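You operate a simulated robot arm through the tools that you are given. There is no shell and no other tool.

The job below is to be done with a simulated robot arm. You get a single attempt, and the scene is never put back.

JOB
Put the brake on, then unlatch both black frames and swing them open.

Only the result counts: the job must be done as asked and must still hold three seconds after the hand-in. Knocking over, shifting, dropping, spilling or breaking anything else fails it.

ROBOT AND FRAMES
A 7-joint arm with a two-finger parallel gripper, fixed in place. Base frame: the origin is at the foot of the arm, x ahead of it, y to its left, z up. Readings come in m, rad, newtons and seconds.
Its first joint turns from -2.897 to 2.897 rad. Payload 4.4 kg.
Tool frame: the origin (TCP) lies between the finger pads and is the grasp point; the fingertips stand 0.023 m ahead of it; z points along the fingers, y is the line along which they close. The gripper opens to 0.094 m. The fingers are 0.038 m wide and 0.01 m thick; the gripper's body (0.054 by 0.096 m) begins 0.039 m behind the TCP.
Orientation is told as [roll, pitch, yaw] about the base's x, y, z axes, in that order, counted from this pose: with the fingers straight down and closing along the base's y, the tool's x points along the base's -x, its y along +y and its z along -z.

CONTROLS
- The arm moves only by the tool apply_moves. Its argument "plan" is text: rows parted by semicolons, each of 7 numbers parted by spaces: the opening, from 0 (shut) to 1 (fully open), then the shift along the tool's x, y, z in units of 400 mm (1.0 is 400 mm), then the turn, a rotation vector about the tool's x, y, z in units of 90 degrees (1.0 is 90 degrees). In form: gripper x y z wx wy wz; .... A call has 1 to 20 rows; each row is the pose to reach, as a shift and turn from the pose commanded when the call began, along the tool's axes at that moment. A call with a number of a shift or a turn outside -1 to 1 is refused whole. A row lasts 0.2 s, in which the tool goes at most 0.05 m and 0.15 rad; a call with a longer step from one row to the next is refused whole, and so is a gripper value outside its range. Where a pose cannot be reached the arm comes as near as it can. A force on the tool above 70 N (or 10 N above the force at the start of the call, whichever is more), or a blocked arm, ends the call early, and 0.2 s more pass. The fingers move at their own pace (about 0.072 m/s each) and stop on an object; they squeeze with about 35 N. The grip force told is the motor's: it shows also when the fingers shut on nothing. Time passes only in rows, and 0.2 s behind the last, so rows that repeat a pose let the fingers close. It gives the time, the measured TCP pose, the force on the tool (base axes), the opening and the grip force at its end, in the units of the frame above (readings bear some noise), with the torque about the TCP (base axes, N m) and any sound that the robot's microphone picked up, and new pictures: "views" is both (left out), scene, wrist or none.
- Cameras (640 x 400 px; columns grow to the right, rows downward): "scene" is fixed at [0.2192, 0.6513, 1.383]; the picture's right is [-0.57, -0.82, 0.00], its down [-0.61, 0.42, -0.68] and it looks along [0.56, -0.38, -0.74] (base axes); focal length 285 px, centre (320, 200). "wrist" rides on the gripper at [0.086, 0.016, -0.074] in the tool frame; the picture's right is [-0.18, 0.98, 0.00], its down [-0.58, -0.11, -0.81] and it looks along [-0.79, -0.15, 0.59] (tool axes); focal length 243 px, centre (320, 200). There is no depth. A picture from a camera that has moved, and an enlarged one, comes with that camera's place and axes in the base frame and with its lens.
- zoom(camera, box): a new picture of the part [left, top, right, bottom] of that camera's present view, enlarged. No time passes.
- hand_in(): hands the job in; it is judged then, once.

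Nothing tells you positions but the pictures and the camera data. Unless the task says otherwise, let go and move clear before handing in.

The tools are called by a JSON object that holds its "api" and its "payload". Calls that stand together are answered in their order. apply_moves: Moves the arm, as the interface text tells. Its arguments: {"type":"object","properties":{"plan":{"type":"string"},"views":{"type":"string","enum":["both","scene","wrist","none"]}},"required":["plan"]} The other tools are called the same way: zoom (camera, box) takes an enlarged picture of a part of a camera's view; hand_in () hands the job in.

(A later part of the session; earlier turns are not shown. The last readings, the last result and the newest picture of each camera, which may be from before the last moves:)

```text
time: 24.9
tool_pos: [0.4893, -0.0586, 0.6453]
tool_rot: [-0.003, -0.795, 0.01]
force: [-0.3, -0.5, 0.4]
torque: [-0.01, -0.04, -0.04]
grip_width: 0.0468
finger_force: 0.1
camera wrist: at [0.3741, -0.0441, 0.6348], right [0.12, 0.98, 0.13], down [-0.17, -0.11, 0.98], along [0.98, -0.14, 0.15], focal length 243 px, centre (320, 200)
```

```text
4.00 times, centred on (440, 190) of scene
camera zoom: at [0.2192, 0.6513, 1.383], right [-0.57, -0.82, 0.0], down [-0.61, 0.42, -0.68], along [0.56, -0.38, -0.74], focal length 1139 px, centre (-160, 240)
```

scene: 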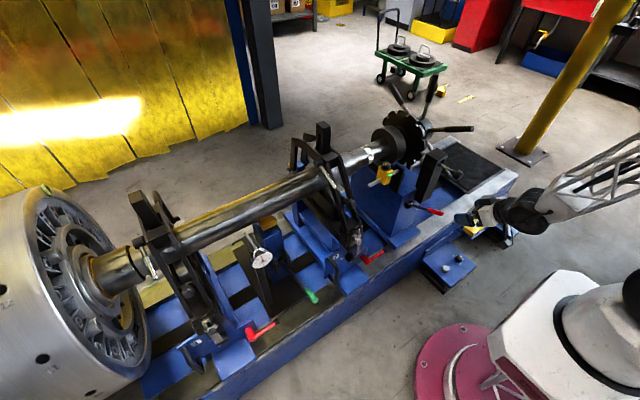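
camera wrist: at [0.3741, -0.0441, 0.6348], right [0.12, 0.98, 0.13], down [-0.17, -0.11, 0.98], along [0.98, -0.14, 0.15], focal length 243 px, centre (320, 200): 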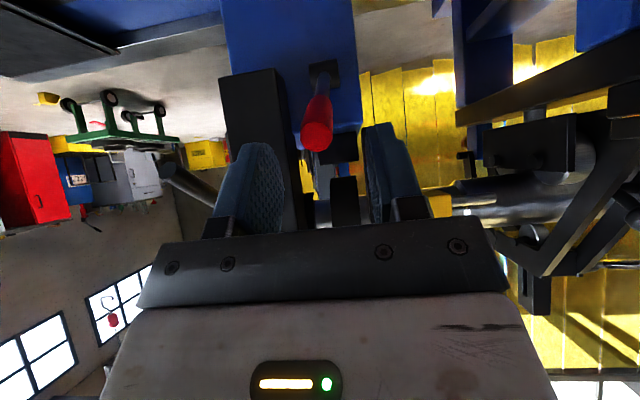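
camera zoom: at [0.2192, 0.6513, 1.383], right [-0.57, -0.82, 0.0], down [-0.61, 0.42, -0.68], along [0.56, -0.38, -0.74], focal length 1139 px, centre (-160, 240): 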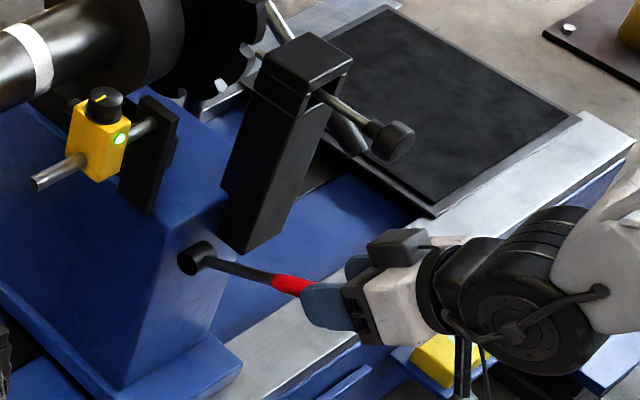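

Well aligned. Moving in and closing on the handle.

{"api": "apply_moves", "payload": {"plan": "0.5 0 -0.002 0.05 0 0 0;0.5 0 -0.003 0.1 0 0 0;0.5 0 -0.003 0.134 0 0 0;0 0 -0.003 0.134 0 0 0;0 0 -0.003 0.134 0 0 0;0 0 -0.003 0.134 0 0 0", "views": "wrist"}}

{"api": "zoom", "payload": {"camera": "scene", "box": [380, 140, 500, 240]}}

```text
time: 26.2
tool_pos: [0.5283, -0.0609, 0.6094]
tool_rot: [0.014, -0.792, 0.003]
force: [8.2, 70.7, 3.2]
torque: [-0.65, -0.89, -1.53]
grip_width: 0.0174
finger_force: 35.1
out of reach, approached as far as the arm can: row 3, 4, 5, 6
stopped in row 6: the force on the tool passed its limit at 71 N (the readings are from after the stop); the commanded pose is now the measured one
camera wrist: at [0.4132, -0.0464, 0.6002], right [0.12, 0.98, 0.14], down [-0.17, -0.12, 0.98], along [0.98, -0.14, 0.15], focal length 243 px, centre (320, 200)
```

wrist: 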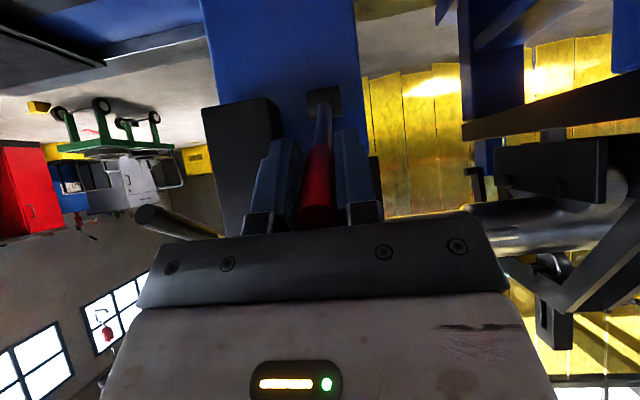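

```text
4.00 times, centred on (440, 190) of scene
camera zoom: at [0.2192, 0.6513, 1.383], right [-0.57, -0.82, 0.0], down [-0.61, 0.42, -0.68], along [0.56, -0.38, -0.74], focal length 1139 px, centre (-160, 240)
```

zoom: 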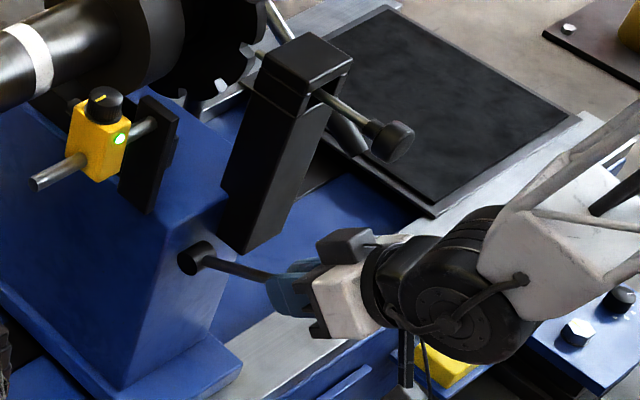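

The grip is on but the handle presses sideways (+y 70 N), so I nudge the tool toward +y to relieve it.

{"api": "apply_moves", "payload": {"plan": "0 0 0.004 0 0 0 0;0 0 0.008 0 0 0 0", "views": "none"}}

```text
time: 26.8
tool_pos: [0.528, -0.0607, 0.6104]
tool_rot: [0.014, -0.791, 0.002]
force: [30.8, 34.7, -21.4]
torque: [-1.05, 0.3, -1.96]
grip_width: 0.017
finger_force: 45.0
```

{"api": "apply_moves", "payload": {"plan": "0 0 0.004 -0.003 0 0 0;0 0 0.008 -0.005 0 0 0;0 0 0.008 -0.005 0 0 0", "views": "none"}}

```text
time: 27.4
tool_pos: [0.5258, -0.0606, 0.6117]
tool_rot: [0.013, -0.793, 0.001]
force: [12.8, -20.5, -15.4]
torque: [-0.86, -0.49, -1.58]
grip_width: 0.0168
finger_force: 45.0
stopped in row 2: the force on the tool passed its limit at 80 N (the readings are from after the stop); the commanded pose is now the measured one
```

Forces are now moderate. I try rotating the lever downward by a couple of degrees along its arc and watch the force.

{"api": "apply_moves", "payload": {"plan": "0 0.007 0 0.0015 0 -0.014 0;0 0.014 0 0.003 0 -0.028 0;0 0.028 0 0.006 0 -0.056 0", "views": "none"}}

```text
time: 28.2
tool_pos: [0.5226, -0.0588, 0.6074]
tool_rot: [0.045, -0.877, -0.022]
force: [14.9, -29.8, -19.9]
torque: [-0.82, 1.31, -1.88]
grip_width: 0.0172
finger_force: 44.9
out of reach, approached as far as the arm can: row 3
```

{"api": "apply_moves", "payload": {"plan": "0 0 0 0 0 0 0", "views": "wrist"}}

{"api": "zoom", "payload": {"camera": "scene", "box": [380, 140, 500, 240]}}

{"api": "zoom", "payload": {"camera": "scene", "box": [320, 100, 640, 400]}}

```text
time: 28.6
tool_pos: [0.5226, -0.0593, 0.6083]
tool_rot: [0.044, -0.877, -0.02]
force: [13.5, -25.1, -20.6]
torque: [-0.79, 1.34, -1.91]
grip_width: 0.0169
finger_force: 45.5
camera wrist: at [0.4092, -0.0454, 0.5891], right [0.1, 0.98, 0.17], down [-0.25, -0.14, 0.96], along [0.96, -0.14, 0.23], focal length 243 px, centre (320, 200)
```

wrist: 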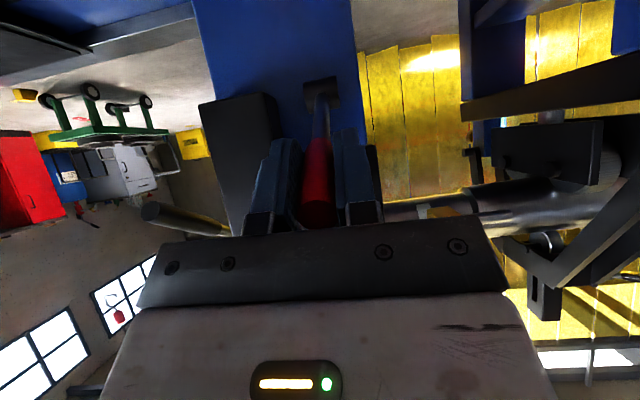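

```text
4.00 times, centred on (440, 190) of scene
camera zoom: at [0.2192, 0.6513, 1.383], right [-0.57, -0.82, 0.0], down [-0.61, 0.42, -0.68], along [0.56, -0.38, -0.74], focal length 1139 px, centre (-160, 240)
```

zoom: 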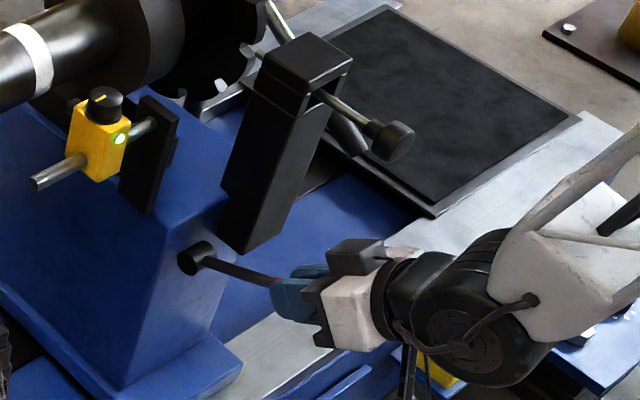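

```text
1.33 times, centred on (480, 250) of scene
camera zoom: at [0.2192, 0.6513, 1.383], right [-0.57, -0.82, 0.0], down [-0.61, 0.42, -0.68], along [0.56, -0.38, -0.74], focal length 380 px, centre (107, 133)
```

zoom: 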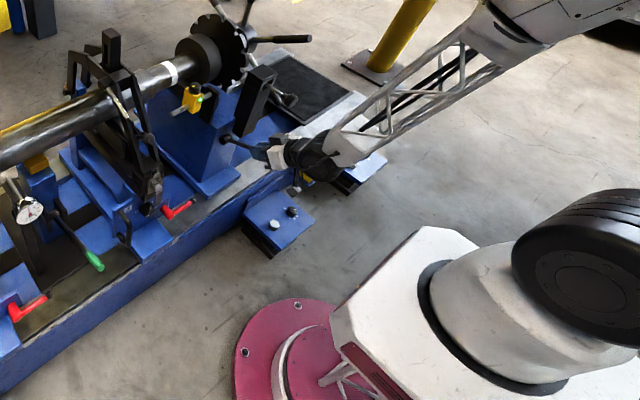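

The lever looks barely moved and force is small. I continue a little further downward along the arc.

{"api": "apply_moves", "payload": {"plan": "0 0.01 -0.002 0.001 0 -0.01 0;0 0.02 -0.004 0.002 0 -0.02 0;0 0.02 -0.004 0.002 0 -0.02 0", "views": "none"}}

```text
time: 29.4
tool_pos: [0.5223, -0.0603, 0.6099]
tool_rot: [0.055, -0.909, -0.032]
force: [24.5, 17.4, -3.6]
torque: [-0.91, -1.06, -1.77]
grip_width: 0.0171
finger_force: 44.7
out of reach, approached as far as the arm can: row 1, 2, 3
```

The arm itself seems kinematically limited in this tilt. I'll release, back off, and return to a natural, more vertical tool pose.

{"api": "apply_moves", "payload": {"plan": "0.5 0 0 0 0 0 0;0.5 0 0 0 0 0 0;0.5 0 0 -0.05 0 0 0;0.5 0 0 -0.12 0 0 0;0.5 0 0 -0.22 0 0 0;0.5 0 0 -0.32 0 0 0", "views": "none"}}

{"api": "zoom", "payload": {"camera": "scene", "box": [380, 140, 500, 240]}}

```text
time: 30.8
tool_pos: [0.4196, -0.0607, 0.687]
tool_rot: [0.014, -0.911, -0.001]
force: [0.5, -1.1, -0.7]
torque: [0.02, -0.03, -0.02]
grip_width: 0.0469
finger_force: 0.0
out of reach, approached as far as the arm can: row 3
```

```text
4.00 times, centred on (440, 190) of scene
camera zoom: at [0.2192, 0.6513, 1.383], right [-0.57, -0.82, 0.0], down [-0.61, 0.42, -0.68], along [0.56, -0.38, -0.74], focal length 1139 px, centre (-160, 240)
```

zoom: 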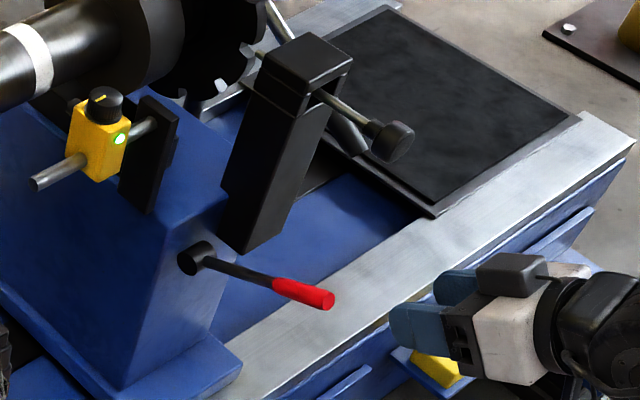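

The lever did yield downward slightly (tip dropped ~4 mm) and stays there. I'll close the fingers, take a steeper tool angle, and push the handle down from above.

{"api": "apply_moves", "payload": {"plan": "0 -0.0216 0 0.04 0 0.078 0;0 -0.0432 0 0.08 0 0.156 0;0 -0.0648 0 0.12 0 0.233 0;0 -0.0864 0 0.16 0 0.311 0;0 -0.108 0 0.2 0 0.389 0", "views": "wrist"}}

{"api": "zoom", "payload": {"camera": "scene", "box": [380, 140, 500, 240]}}

```text
time: 32.2
tool_pos: [0.53, -0.0645, 0.719]
tool_rot: [-0.007, -0.392, 0.015]
force: [-0.2, 0.3, -0.5]
torque: [0.02, -0.03, 0.01]
grip_width: 0.0
finger_force: 34.4
stopped in row 5: the arm was blocked; the commanded pose is now the measured one
camera wrist: at [0.4209, -0.0509, 0.7551], right [0.16, 0.99, 0.06], down [0.23, -0.1, 0.97], along [0.96, -0.14, -0.24], focal length 243 px, centre (320, 200)
```

wrist: 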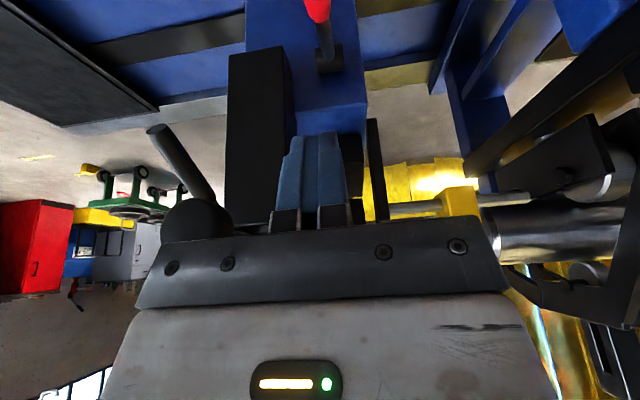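

```text
4.00 times, centred on (440, 190) of scene
camera zoom: at [0.2192, 0.6513, 1.383], right [-0.57, -0.82, 0.0], down [-0.61, 0.42, -0.68], along [0.56, -0.38, -0.74], focal length 1139 px, centre (-160, 240)
```

zoom: 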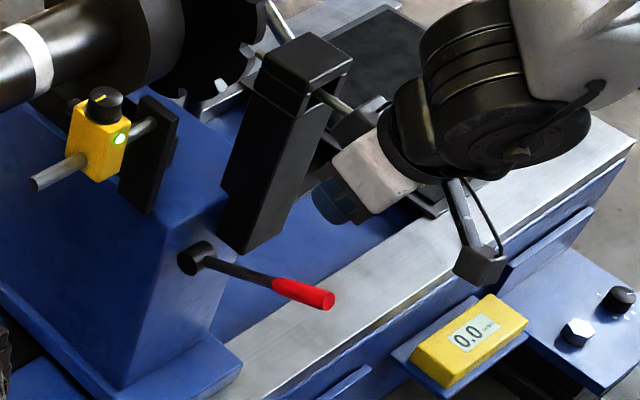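

The arm was blocked close to the index knob; I back straight off and check that nothing moved.

{"api": "apply_moves", "payload": {"plan": "0 0.04 0.03 -0.036 0 0 0;0 0.08 0.06 -0.073 0 0 0;0 0.12 0.075 -0.11 0 0 0;0 0.16 0.075 -0.146 0 0 0", "views": "both"}}

{"api": "zoom", "payload": {"camera": "scene", "box": [380, 140, 500, 240]}}

```text
time: 33.2
tool_pos: [0.4496, -0.0364, 0.7487]
tool_rot: [-0.005, -0.393, 0.016]
force: [-0.2, 0.0, -0.1]
torque: [-0.02, -0.01, -0.02]
grip_width: 0.0
finger_force: 35.2
camera wrist: at [0.3394, -0.0214, 0.7835], right [0.16, 0.99, 0.06], down [0.23, -0.1, 0.97], along [0.96, -0.14, -0.24], focal length 243 px, centre (320, 200)
```

scene: 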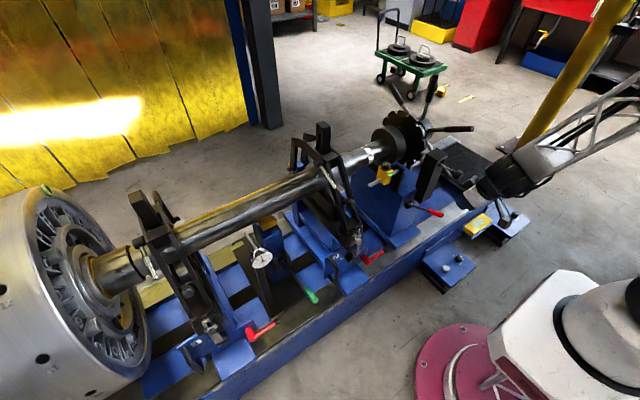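
wrist: 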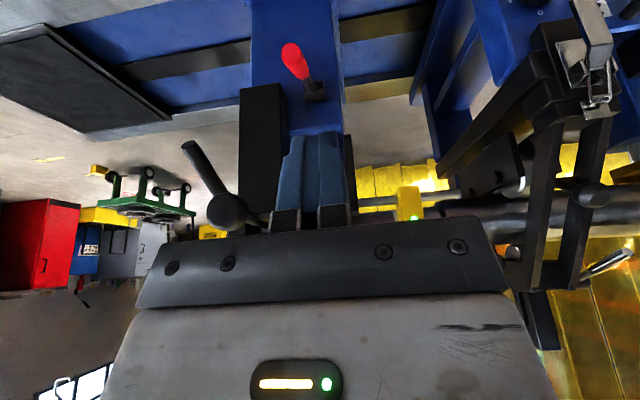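

```text
4.00 times, centred on (440, 190) of scene
camera zoom: at [0.2192, 0.6513, 1.383], right [-0.57, -0.82, 0.0], down [-0.61, 0.42, -0.68], along [0.56, -0.38, -0.74], focal length 1139 px, centre (-160, 240)
```

zoom: 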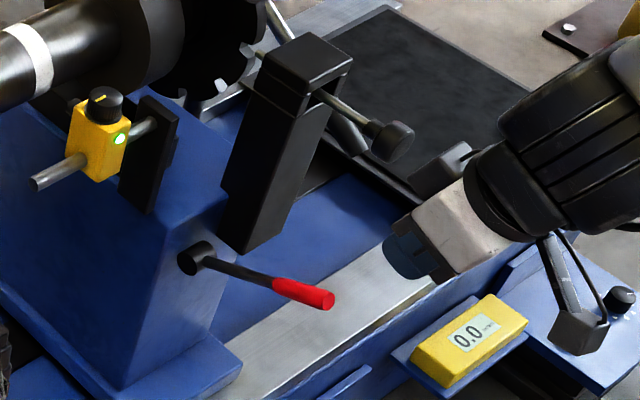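

Nothing else moved (knob unchanged). Now I position the closed fingertips above the red handle.

{"api": "apply_moves", "payload": {"plan": "0 -0.016 -0.02 0.07 0 0 0;0 -0.033 -0.04 0.14 0 0 0;0 -0.05 -0.06 0.2075 0 0 0", "views": "wrist"}}

{"api": "zoom", "payload": {"camera": "scene", "box": [380, 140, 500, 240]}}

```text
time: 34.0
tool_pos: [0.4977, -0.0602, 0.6803]
tool_rot: [-0.008, -0.393, 0.016]
force: [-0.2, -0.9, 0.3]
torque: [-0.01, 0.02, 0.02]
grip_width: 0.0
finger_force: 35.0
camera wrist: at [0.3892, -0.0457, 0.714], right [0.16, 0.99, 0.06], down [0.23, -0.1, 0.97], along [0.96, -0.14, -0.24], focal length 243 px, centre (320, 200)
```

wrist: 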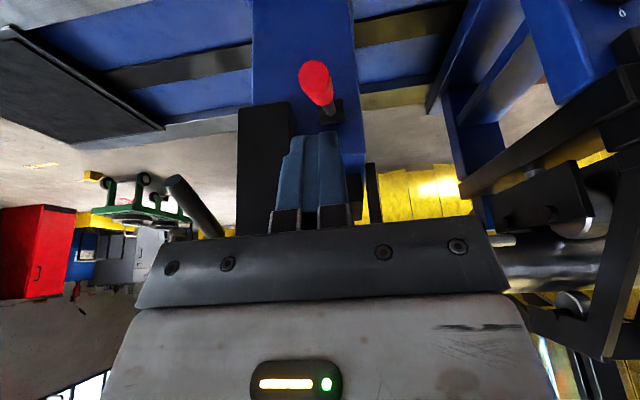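

```text
4.00 times, centred on (440, 190) of scene
camera zoom: at [0.2192, 0.6513, 1.383], right [-0.57, -0.82, 0.0], down [-0.61, 0.42, -0.68], along [0.56, -0.38, -0.74], focal length 1139 px, centre (-160, 240)
```

zoom: 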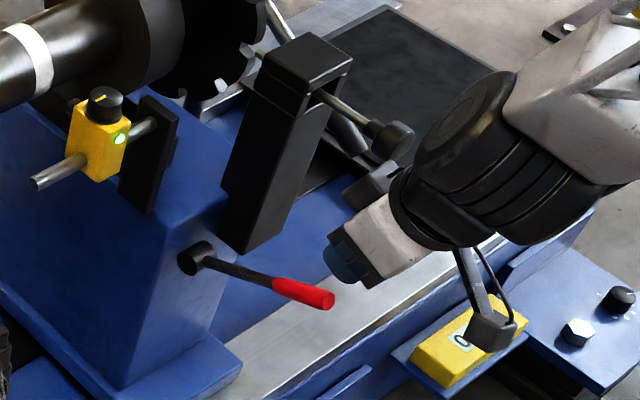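

{"api": "apply_moves", "payload": {"plan": "0 -0.004 0 0.042 0 0 0;0 -0.008 0 0.0845 0 0 0", "views": "none"}}

{"api": "zoom", "payload": {"camera": "scene", "box": [390, 150, 470, 230]}}

```text
time: 34.6
tool_pos: [0.5153, -0.0602, 0.6488]
tool_rot: [-0.007, -0.392, 0.017]
force: [-0.3, 0.3, -0.6]
torque: [0.01, 0.01, -0.01]
grip_width: 0.0
finger_force: 34.7
```

```text
5.00 times, centred on (430, 190) of scene
camera zoom: at [0.2192, 0.6513, 1.383], right [-0.57, -0.82, 0.0], down [-0.61, 0.42, -0.68], along [0.56, -0.38, -0.74], focal length 1423 px, centre (-230, 250)
```

zoom: 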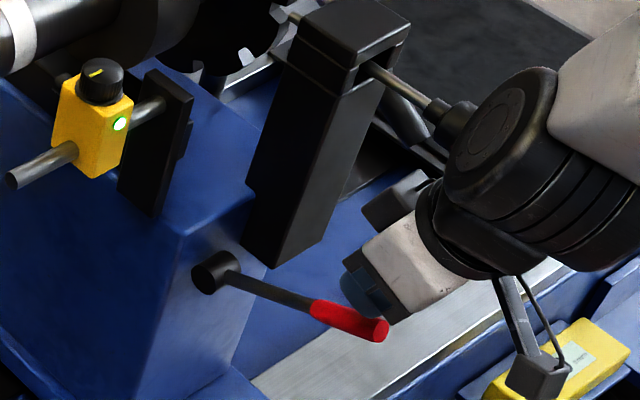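

{"api": "apply_moves", "payload": {"plan": "0 0.016 0 0.019 0 0 0;0 0.032 0 0.038 0 0 0;0 0.032 0 0.038 0 0 0", "views": "none"}}

{"api": "zoom", "payload": {"camera": "scene", "box": [390, 150, 470, 230]}}

```text
time: 35.4
tool_pos: [0.5086, -0.0602, 0.6299]
tool_rot: [-0.007, -0.392, 0.016]
force: [-0.5, 0.3, 0.8]
torque: [-0.01, 0.01, 0.02]
grip_width: 0.0
finger_force: 35.1
```

```text
5.00 times, centred on (430, 190) of scene
camera zoom: at [0.2192, 0.6513, 1.383], right [-0.57, -0.82, 0.0], down [-0.61, 0.42, -0.68], along [0.56, -0.38, -0.74], focal length 1423 px, centre (-230, 250)
```

zoom: 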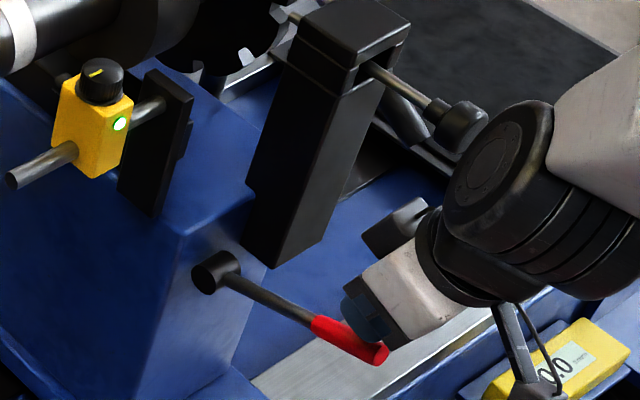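

The lever swings down easily under the fingers. Continuing along its arc while watching force and sound.

{"api": "apply_moves", "payload": {"plan": "0 0.018 0 0.021 0 0 0;0 0.037 0 0.043 0 0 0;0 0.055 0 0.064 0 0 0;0 0.068 0 0.09 0 0 0;0 0.0816 0 0.115 0 0 0", "views": "none"}}

{"api": "zoom", "payload": {"camera": "scene", "box": [370, 120, 480, 240]}}

```text
time: 36.6
tool_pos: [0.4952, -0.0624, 0.5758]
tool_rot: [-0.007, -0.391, 0.015]
force: [0.1, -0.2, -0.5]
torque: [0.02, -0.01, -0.02]
grip_width: 0.0
finger_force: 34.9
out of reach, approached as far as the arm can: row 3
```

```text
3.33 times, centred on (425, 180) of scene
camera zoom: at [0.2192, 0.6513, 1.383], right [-0.57, -0.82, 0.0], down [-0.61, 0.42, -0.68], along [0.56, -0.38, -0.74], focal length 949 px, centre (-30, 267)
```

zoom: 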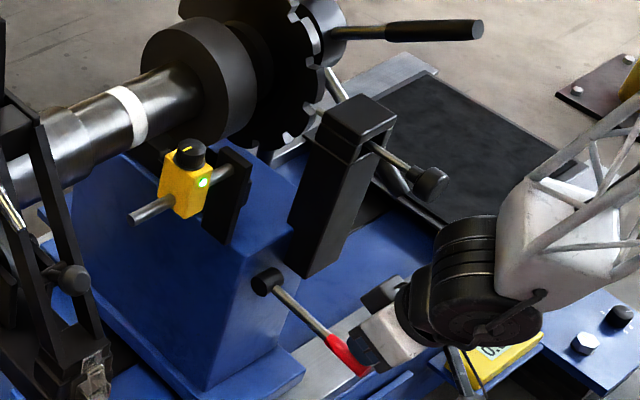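

{"api": "apply_moves", "payload": {"plan": "0 0.01 0 0.025 0 0 0;0 0.018 0 0.05 0 0 0;0 0.026 0 0.074 0 0 0", "views": "wrist"}}

{"api": "zoom", "payload": {"camera": "scene", "box": [370, 120, 480, 240]}}

{"api": "zoom", "payload": {"camera": "wrist", "box": [220, 30, 420, 230]}}

```text
time: 37.4
tool_pos: [0.4978, -0.0619, 0.546]
tool_rot: [-0.008, -0.391, 0.016]
force: [0.4, -0.6, -0.1]
torque: [0.02, 0.02, -0.01]
grip_width: 0.0004
finger_force: 34.9
camera wrist: at [0.3881, -0.0474, 0.5796], right [0.16, 0.99, 0.06], down [0.23, -0.1, 0.97], along [0.96, -0.14, -0.24], focal length 243 px, centre (320, 200)
```

wrist: 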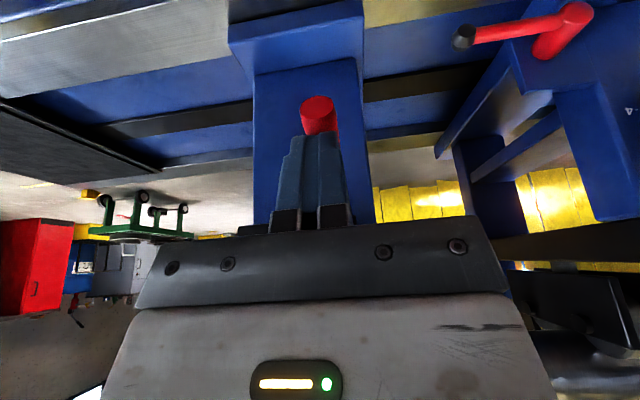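

```text
3.33 times, centred on (425, 180) of scene
camera zoom: at [0.2192, 0.6513, 1.383], right [-0.57, -0.82, 0.0], down [-0.61, 0.42, -0.68], along [0.56, -0.38, -0.74], focal length 949 px, centre (-30, 267)
```

zoom: 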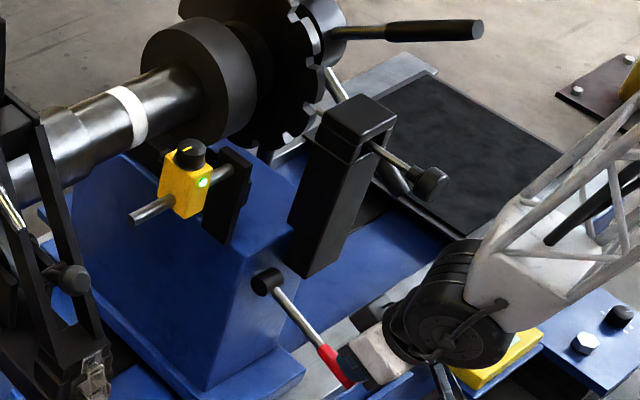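

```text
2.00 times, centred on (320, 130) of wrist
camera zoom: at [0.3881, -0.0474, 0.5796], right [0.16, 0.99, 0.06], down [0.23, -0.1, 0.97], along [0.96, -0.14, -0.24], focal length 485 px, centre (320, 340)
```

zoom: 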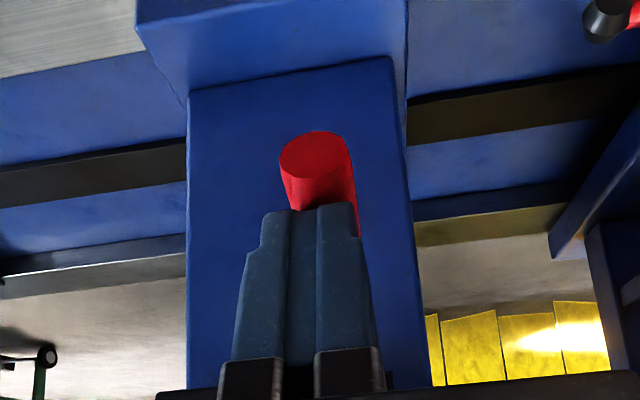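

{"api": "apply_moves", "payload": {"plan": "0 0 0 0.025 0 0 0;0 0 0 0.05 0 0 0;0 0.001 0 0.075 0 0 0;0 -0.002 0 0.105 0 0 0;0 -0.005 0 0.132 0 0 0", "views": "none"}}

{"api": "zoom", "payload": {"camera": "scene", "box": [370, 120, 480, 240]}}

```text
time: 38.0
tool_pos: [0.5048, -0.0614, 0.5299]
tool_rot: [-0.006, -0.393, 0.014]
force: [-40.8, 1.8, 68.9]
torque: [0.18, 0.8, -0.13]
grip_width: 0.0
finger_force: 35.2
stopped in row 2: the force on the tool passed its limit at 133 N (the readings are from after the stop); the commanded pose is now the measured one
```

```text
3.33 times, centred on (425, 180) of scene
camera zoom: at [0.2192, 0.6513, 1.383], right [-0.57, -0.82, 0.0], down [-0.61, 0.42, -0.68], along [0.56, -0.38, -0.74], focal length 949 px, centre (-30, 267)
```

zoom: 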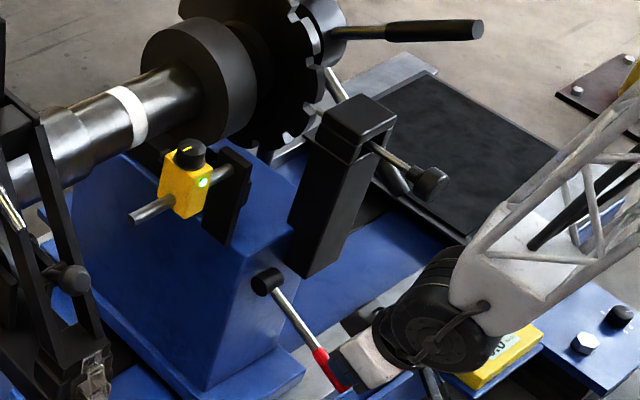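

The lever hit a firm end stop after ~50° of travel. I back off and look at the shoe/drum and whether the lever stays down.

{"api": "apply_moves", "payload": {"plan": "0 0 0 -0.03 0 0 0;0 0 0 -0.1 0 0 0;0 0.05 0 -0.2 0 0 0;0 0.1 0 -0.3 0 0 0;0 0.15 0 -0.4 0 0 0;0 0.2 0 -0.5 0 0 0", "views": "wrist"}}

{"api": "zoom", "payload": {"camera": "scene", "box": [370, 120, 480, 240]}}

{"api": "zoom", "payload": {"camera": "wrist", "box": [200, 0, 420, 230]}}

```text
time: 39.4
tool_pos: [0.3527, -0.0636, 0.686]
tool_rot: [-0.006, -0.394, 0.015]
force: [0.1, 0.0, 0.5]
torque: [0.0, 0.0, 0.01]
grip_width: 0.0
finger_force: 35.5
camera wrist: at [0.2421, -0.0497, 0.721], right [0.16, 0.99, 0.06], down [0.23, -0.1, 0.97], along [0.96, -0.14, -0.24], focal length 243 px, centre (320, 200)
```

wrist: 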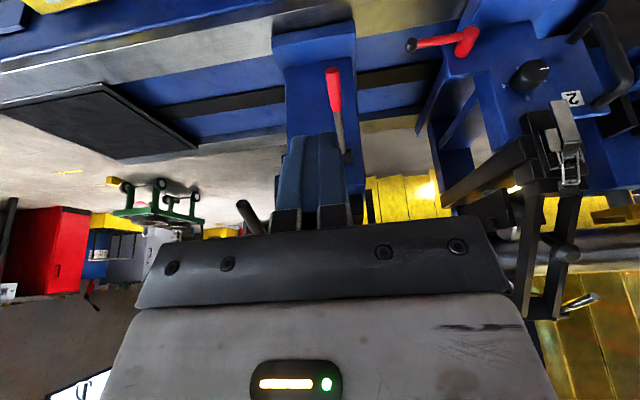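

```text
3.33 times, centred on (425, 180) of scene
camera zoom: at [0.2192, 0.6513, 1.383], right [-0.57, -0.82, 0.0], down [-0.61, 0.42, -0.68], along [0.56, -0.38, -0.74], focal length 949 px, centre (-30, 267)
```

zoom: 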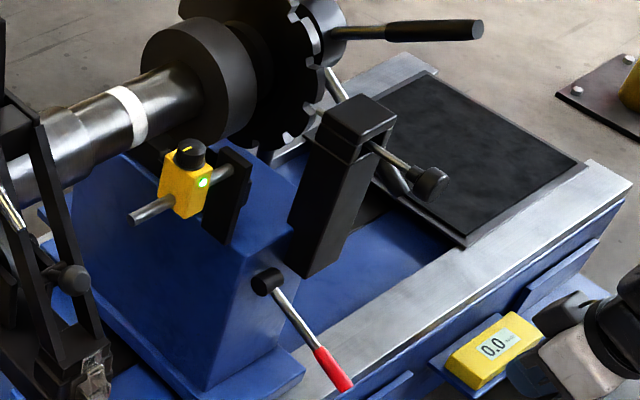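

```text
1.74 times, centred on (310, 115) of wrist
camera zoom: at [0.2421, -0.0497, 0.721], right [0.16, 0.99, 0.06], down [0.23, -0.1, 0.97], along [0.96, -0.14, -0.24], focal length 422 px, centre (337, 348)
```

zoom: 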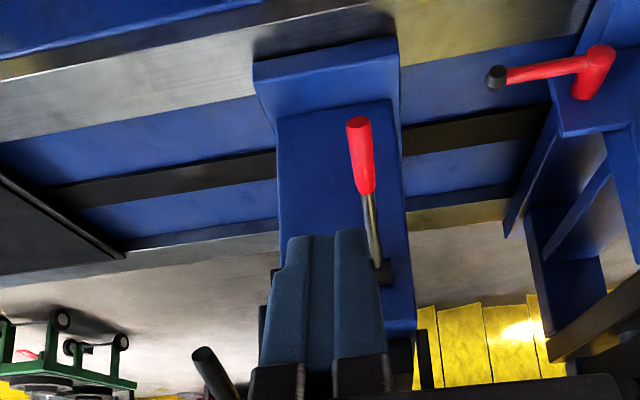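

The lever stays down. I go to the same overhead viewpoint as earlier (t=6.4) to compare the shoe block and drum.

{"api": "apply_moves", "payload": {"plan": "0 -0.074 0.004 -0.072 0 0.036 0;0 -0.148 0.008 -0.143 0 0.071 0;0 -0.222 0.013 -0.215 0 0.107 0;0 -0.296 0.017 -0.287 0 0.143 0;0 -0.37 0.021 -0.359 0 0.179 0;0 -0.444 0.026 -0.43 0 0.214 0;0 -0.5175 0.03 -0.502 0 0.25 0", "views": "wrist"}}

{"api": "zoom", "payload": {"camera": "wrist", "box": [230, 80, 430, 220]}}

```text
time: 41.0
tool_pos: [0.4677, -0.0456, 0.9491]
tool_rot: [-0.006, 0.001, 0.012]
force: [-0.4, 0.0, -0.2]
torque: [0.01, 0.01, -0.02]
grip_width: 0.0003
finger_force: 35.0
camera wrist: at [0.3804, -0.0303, 1.0231], right [0.17, 0.99, -0.01], down [0.58, -0.1, 0.81], along [0.79, -0.14, -0.59], focal length 243 px, centre (320, 200)
```

wrist: 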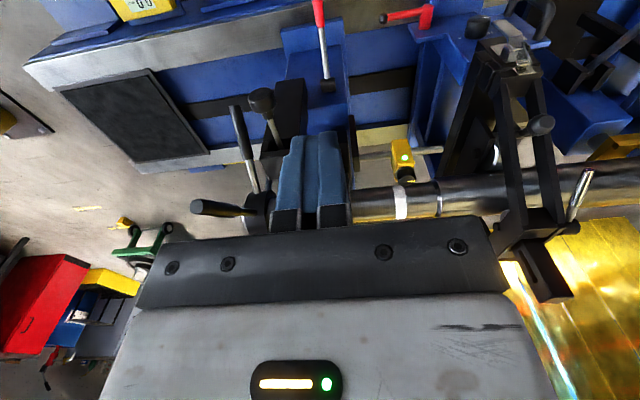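

```text
2.86 times, centred on (330, 150) of wrist
camera zoom: at [0.3804, -0.0303, 1.0231], right [0.17, 0.99, -0.01], down [0.58, -0.1, 0.81], along [0.79, -0.14, -0.59], focal length 693 px, centre (291, 343)
```

zoom: 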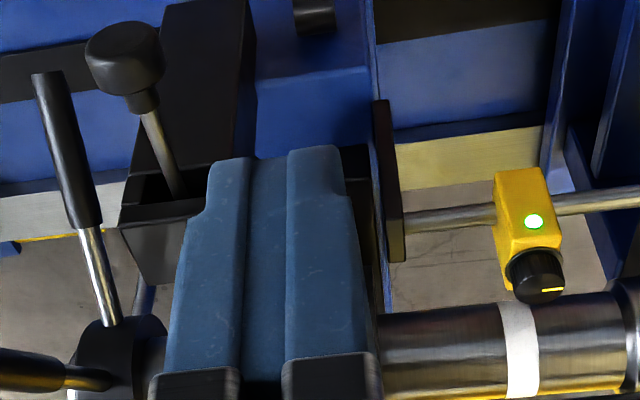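

{"api": "apply_moves", "payload": {"plan": "1 0 -0.015 0 0 0 0;1 0 -0.015 0 0 0 0;1 0 -0.015 0 0 0 0;1 0 -0.015 0 0 0 0", "views": "wrist"}}

{"api": "zoom", "payload": {"camera": "wrist", "box": [230, 80, 430, 220]}}

```text
time: 42.0
tool_pos: [0.4688, -0.0503, 0.9493]
tool_rot: [-0.006, 0.0, 0.013]
force: [-0.1, 0.3, 0.5]
torque: [-0.02, 0.04, 0.01]
grip_width: 0.0939
finger_force: 0.1
camera wrist: at [0.38, -0.0364, 1.0228], right [0.17, 0.99, -0.01], down [0.58, -0.1, 0.81], along [0.79, -0.14, -0.59], focal length 243 px, centre (320, 200)
```

wrist: 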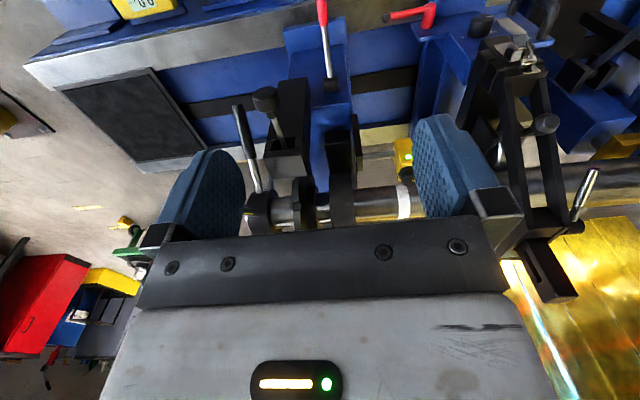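

```text
2.86 times, centred on (330, 150) of wrist
camera zoom: at [0.38, -0.0364, 1.0228], right [0.17, 0.99, -0.01], down [0.58, -0.1, 0.81], along [0.79, -0.14, -0.59], focal length 693 px, centre (291, 343)
```

zoom: 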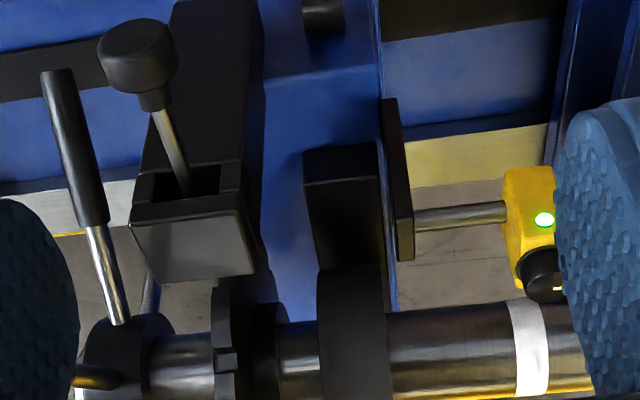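

The block under the drum looks unchanged, so I should verify. Comparing the same scene crop with the one taken before.

{"api": "zoom", "payload": {"camera": "scene", "box": [390, 120, 490, 220]}}

{"api": "zoom", "payload": {"camera": "scene", "box": [370, 130, 420, 180]}}

{"api": "zoom", "payload": {"camera": "wrist", "box": [290, 120, 380, 220]}}

{"api": "zoom", "payload": {"camera": "scene", "box": [200, 200, 330, 320]}}

```text
4.00 times, centred on (440, 170) of scene
camera zoom: at [0.2192, 0.6513, 1.383], right [-0.57, -0.82, 0.0], down [-0.61, 0.42, -0.68], along [0.56, -0.38, -0.74], focal length 1139 px, centre (-160, 320)
```

zoom: 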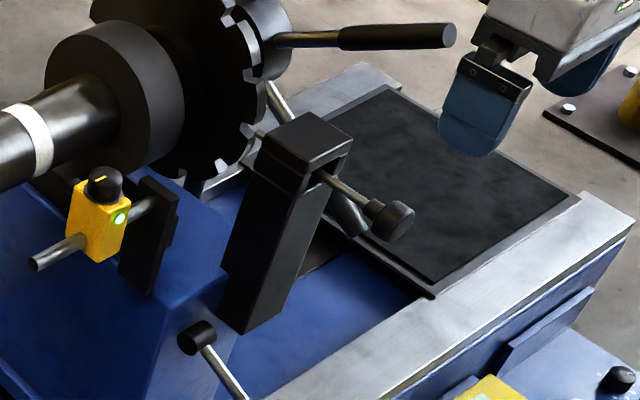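

```text
8.00 times, centred on (395, 155) of scene
camera zoom: at [0.2192, 0.6513, 1.383], right [-0.57, -0.82, 0.0], down [-0.61, 0.42, -0.68], along [0.56, -0.38, -0.74], focal length 2277 px, centre (-280, 560)
```

zoom: 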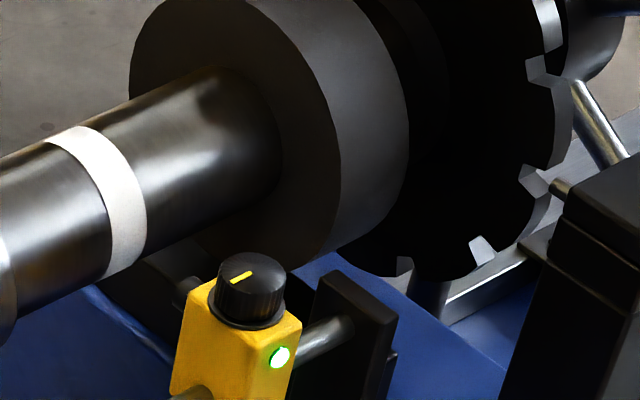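

```text
4.00 times, centred on (335, 170) of wrist
camera zoom: at [0.38, -0.0364, 1.0228], right [0.17, 0.99, -0.01], down [0.58, -0.1, 0.81], along [0.79, -0.14, -0.59], focal length 970 px, centre (260, 320)
```

zoom: 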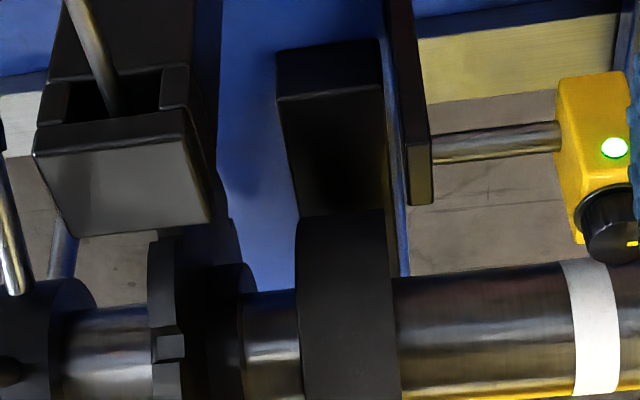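

```text
3.33 times, centred on (265, 260) of scene
camera zoom: at [0.2192, 0.6513, 1.383], right [-0.57, -0.82, 0.0], down [-0.61, 0.42, -0.68], along [0.56, -0.38, -0.74], focal length 949 px, centre (503, 0)
```

zoom: 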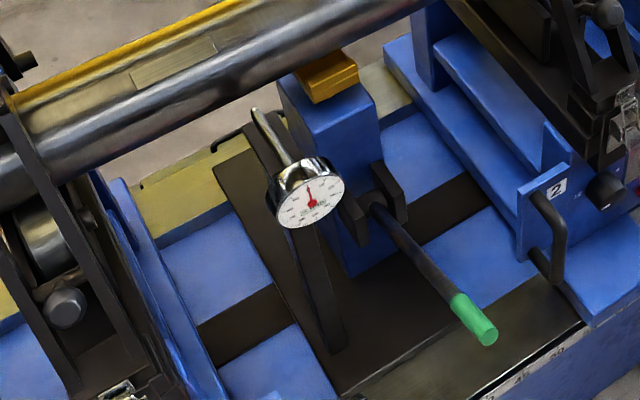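

A pin tip sticks out of the column toward the notched disc, so that is an index plunger, not a brake. To check the drum shoe, I return to the earlier low front view (t=23.9) and compare.

{"api": "apply_moves", "payload": {"plan": "1 0.0154 -0.0068 0.0875 0 -0.072 0;1 0.0307 -0.0136 0.175 0 -0.144 0;1 0.046 -0.0204 0.2625 0 -0.217 0;1 0.0614 -0.027 0.35 0 -0.289 0;1 0.0768 -0.034 0.4375 0 -0.361 0;1 0.092 -0.0407 0.525 0 -0.433 0;1 0.1075 -0.0475 0.6125 0 -0.5055 0", "views": "wrist"}}

{"api": "zoom", "payload": {"camera": "wrist", "box": [280, 60, 400, 200]}}

{"api": "zoom", "payload": {"camera": "wrist", "box": [220, 0, 420, 120]}}

```text
time: 43.8
tool_pos: [0.3668, -0.0427, 0.6335]
tool_rot: [0.095, -0.475, 0.089]
force: [-0.2, 0.2, 0.3]
torque: [-0.02, 0.01, -0.02]
grip_width: 0.0942
finger_force: 0.1
out of reach, approached as far as the arm can: row 6, 7
stopped in row 7: the arm was blocked; the commanded pose is now the measured one
camera wrist: at [0.2539, -0.0445, 0.6608], right [0.04, 0.99, 0.17], down [0.17, -0.17, 0.97], along [0.98, -0.01, -0.17], focal length 243 px, centre (320, 200)
```

wrist: 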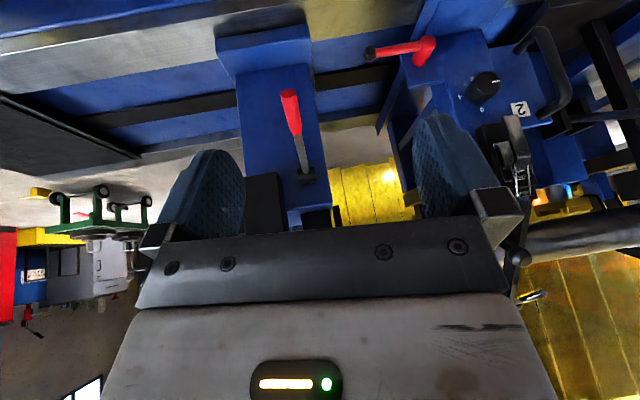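

```text
2.86 times, centred on (340, 130) of wrist
camera zoom: at [0.2539, -0.0445, 0.6608], right [0.04, 0.99, 0.17], down [0.17, -0.17, 0.97], along [0.98, -0.01, -0.17], focal length 693 px, centre (263, 400)
```

zoom: 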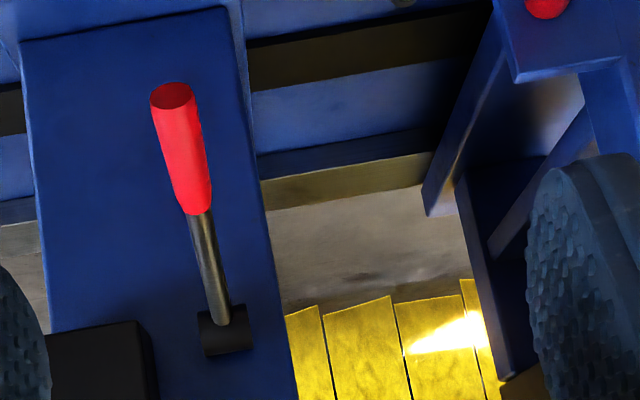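

```text
3.20 times, centred on (320, 60) of wrist
camera zoom: at [0.2539, -0.0445, 0.6608], right [0.04, 0.99, 0.17], down [0.17, -0.17, 0.97], along [0.98, -0.01, -0.17], focal length 776 px, centre (320, 648)
```

zoom: 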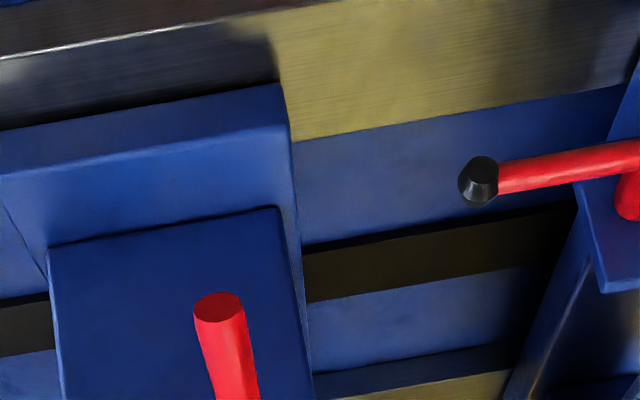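

Blocked again near the arm's own body. I'll step up to a slightly higher pose (like t=33 but with fingers open) to view the shoe and drum.

{"api": "apply_moves", "payload": {"plan": "1 -0.068 0.003 -0.047 0.02 0.013 0.012;1 -0.136 0.006 -0.094 0.04 0.025 0.025;1 -0.205 0.009 -0.142 0.06 0.038 0.037;1 -0.273 0.0125 -0.189 0.083 0.051 0.05", "views": "wrist"}}

{"api": "zoom", "payload": {"camera": "wrist", "box": [270, 110, 410, 230]}}

```text
time: 44.8
tool_pos: [0.4285, -0.0396, 0.7534]
tool_rot: [0.0, -0.392, 0.005]
force: [0.6, -0.1, -0.5]
torque: [0.02, 0.05, 0.02]
grip_width: 0.0939
finger_force: 0.0
camera wrist: at [0.3191, -0.0258, 0.7883], right [0.17, 0.98, 0.07], down [0.23, -0.11, 0.97], along [0.96, -0.14, -0.24], focal length 243 px, centre (320, 200)
```

wrist: 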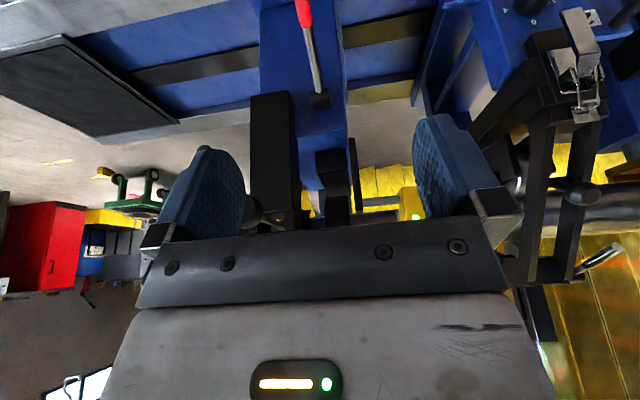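

```text
3.33 times, centred on (340, 170) of wrist
camera zoom: at [0.3191, -0.0258, 0.7883], right [0.17, 0.98, 0.07], down [0.23, -0.11, 0.97], along [0.96, -0.14, -0.24], focal length 809 px, centre (253, 300)
```

zoom: 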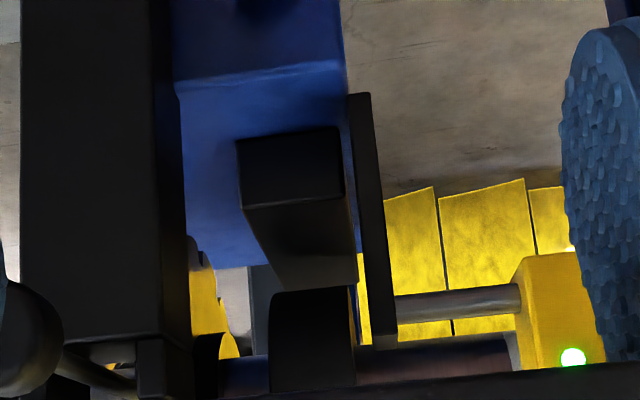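

The index pin is clearly separate. To decide whether the lever really acts on the drum, I repeat the exact t=23.9 camera pose for a before/after comparison.

{"api": "apply_moves", "payload": {"plan": "1 0.013 -0.019 0.028 0 -0.064 0;1 0.026 -0.038 0.055 0 -0.128 0;1 0.039 -0.056 0.083 0 -0.192 0;1 0.0525 -0.075 0.11 0 -0.256 0", "views": "wrist"}}

{"api": "zoom", "payload": {"camera": "wrist", "box": [280, 70, 400, 200]}}

```text
time: 45.8
tool_pos: [0.4238, -0.0576, 0.7064]
tool_rot: [0.016, -0.706, 0.074]
force: [2.1, -1.9, 1.8]
torque: [0.1, 0.14, 0.0]
grip_width: 0.094
finger_force: 0.1
out of reach, approached as far as the arm can: row 3, 4
camera wrist: at [0.3072, -0.0509, 0.7057], right [0.06, 0.99, 0.13], down [-0.07, -0.13, 0.99], along [1.0, -0.07, 0.06], focal length 243 px, centre (320, 200)
```

wrist: 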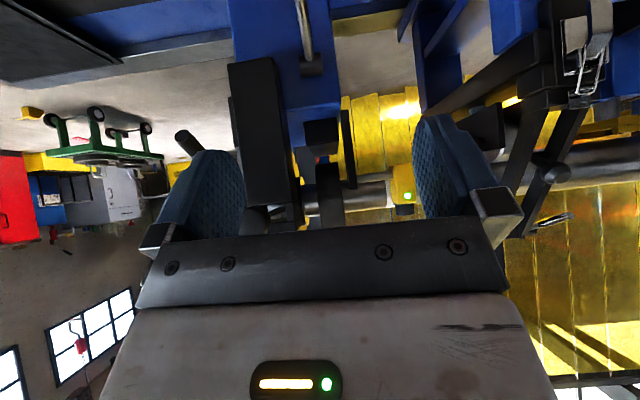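

```text
3.08 times, centred on (340, 135) of wrist
camera zoom: at [0.3072, -0.0509, 0.7057], right [0.06, 0.99, 0.13], down [-0.07, -0.13, 0.99], along [1.0, -0.07, 0.06], focal length 746 px, centre (258, 400)
```

zoom: 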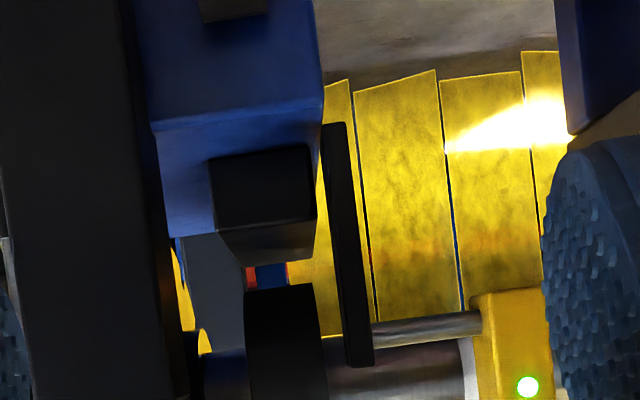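

There is still a visible gap between that block and the drum, same as before. Before trusting the red lever I want a close look at the green lever stand with the brass pad in the middle.

{"api": "apply_moves", "payload": {"plan": "1 -0.0785 0.05 -0.0865 0.0025 0.0447 0.0045;1 -0.118 0.15 -0.13 0.005 0.0894 0.009;1 -0.157 0.26 -0.173 0.0075 0.134 0.0135;1 -0.196 0.37 -0.216 0.01 0.179 0.018;1 -0.235 0.47 -0.26 0.0125 0.2235 0.0225;1 -0.275 0.57 -0.303 0.015 0.268 0.027;1 -0.314 0.67 -0.346 0.0175 0.313 0.0315;1 -0.353 0.77 -0.389 0.02 0.3576 0.036;1 -0.3925 0.87 -0.4325 0.0225 0.4023 0.0405;1 -0.3925 0.955 -0.4325 0.025 0.447 0.045", "views": "wrist"}}

{"api": "zoom", "payload": {"camera": "wrist", "box": [320, 0, 520, 130]}}

```text
refused: row 1 steps farther than a row can; nothing moved
```

```text
3.08 times, centred on (420, 65) of wrist
camera zoom: at [0.3072, -0.0509, 0.7057], right [0.06, 0.99, 0.13], down [-0.07, -0.13, 0.99], along [1.0, -0.07, 0.06], focal length 746 px, centre (12, 615)
```

zoom: 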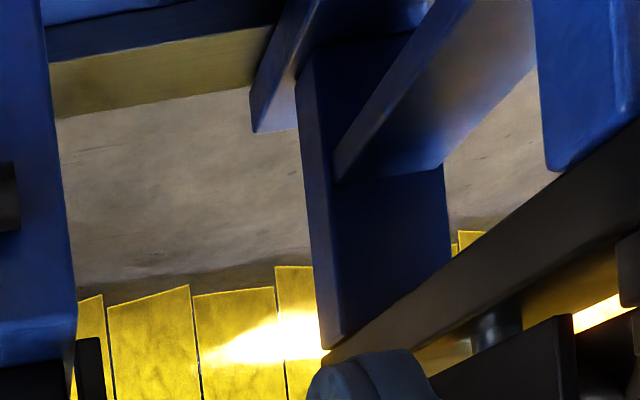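

{"api": "apply_moves", "payload": {"plan": "1 -0.06 0.05 -0.06 0.0025 0.0447 0.0045;1 -0.11 0.14 -0.12 0.005 0.0894 0.009;1 -0.15 0.24 -0.165 0.0075 0.134 0.0135;1 -0.19 0.34 -0.21 0.01 0.179 0.018;1 -0.23 0.44 -0.255 0.0125 0.2235 0.0225;1 -0.27 0.54 -0.3 0.015 0.268 0.027;1 -0.31 0.64 -0.34 0.0175 0.313 0.0315;1 -0.35 0.74 -0.385 0.02 0.3576 0.036;1 -0.3925 0.84 -0.4325 0.0225 0.4023 0.0405;1 -0.3925 0.93 -0.4325 0.025 0.447 0.045;1 -0.3925 0.955 -0.4325 0.025 0.447 0.045", "views": "wrist"}}

{"api": "zoom", "payload": {"camera": "wrist", "box": [320, 0, 520, 130]}}

```text
time: 48.2
tool_pos: [0.4309, 0.3057, 0.8776]
tool_rot: [-0.026, -0.139, -0.042]
force: [-0.3, 0.1, 0.7]
torque: [0.02, 0.06, 0.0]
grip_width: 0.094
finger_force: 0.1
out of reach, approached as far as the arm can: row 8, 9, 10, 11
camera wrist: at [0.3353, 0.3274, 0.9383], right [0.23, 0.97, 0.0], down [0.46, -0.11, 0.88], along [0.86, -0.2, -0.47], focal length 243 px, centre (320, 200)
```

wrist: 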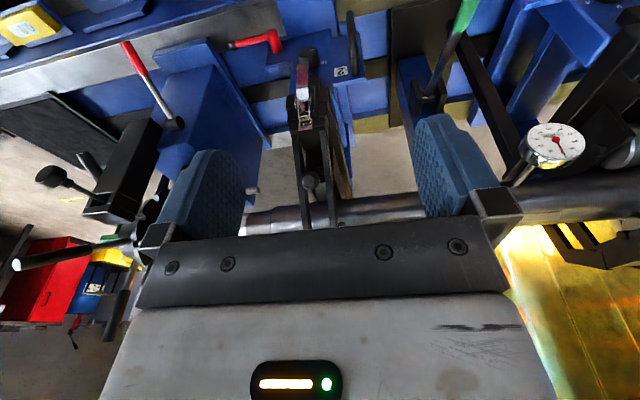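

```text
3.08 times, centred on (420, 65) of wrist
camera zoom: at [0.3353, 0.3274, 0.9383], right [0.23, 0.97, 0.0], down [0.46, -0.11, 0.88], along [0.86, -0.2, -0.47], focal length 746 px, centre (12, 615)
```

zoom: 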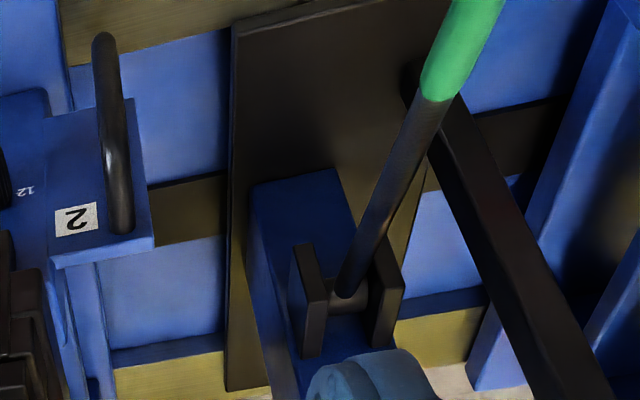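

{"api": "apply_moves", "payload": {"plan": "1 0 0 -0.05 0 0 0;1 0 0 -0.1 0 0 0;1 0 0 -0.2 0 0 0;1 0 0 -0.3 0 0 0", "views": "both"}}

```text
time: 49.2
tool_pos: [0.4382, 0.3136, 0.9146]
tool_rot: [-0.035, -0.16, -0.04]
force: [-0.3, 0.3, -0.5]
torque: [-0.02, -0.02, -0.01]
grip_width: 0.094
finger_force: 0.0
out of reach, approached as far as the arm can: row 2, 3, 4
camera wrist: at [0.3403, 0.3356, 0.9738], right [0.23, 0.97, 0.0], down [0.44, -0.1, 0.89], along [0.87, -0.2, -0.45], focal length 243 px, centre (320, 200)
```

scene: 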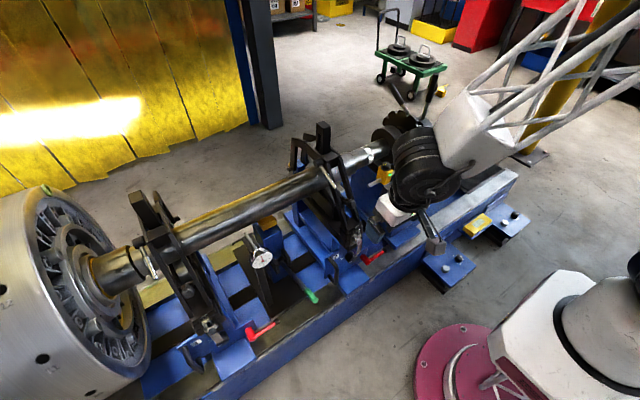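
wrist: 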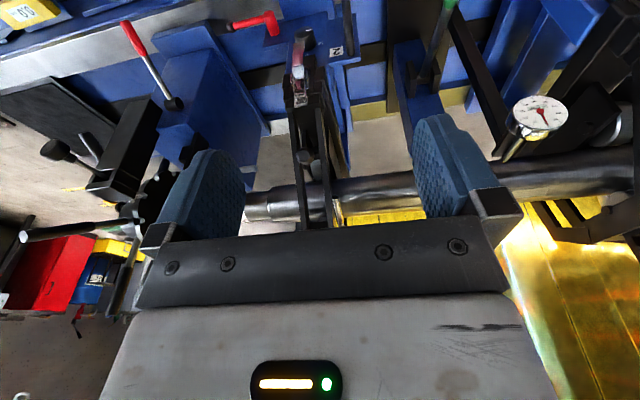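

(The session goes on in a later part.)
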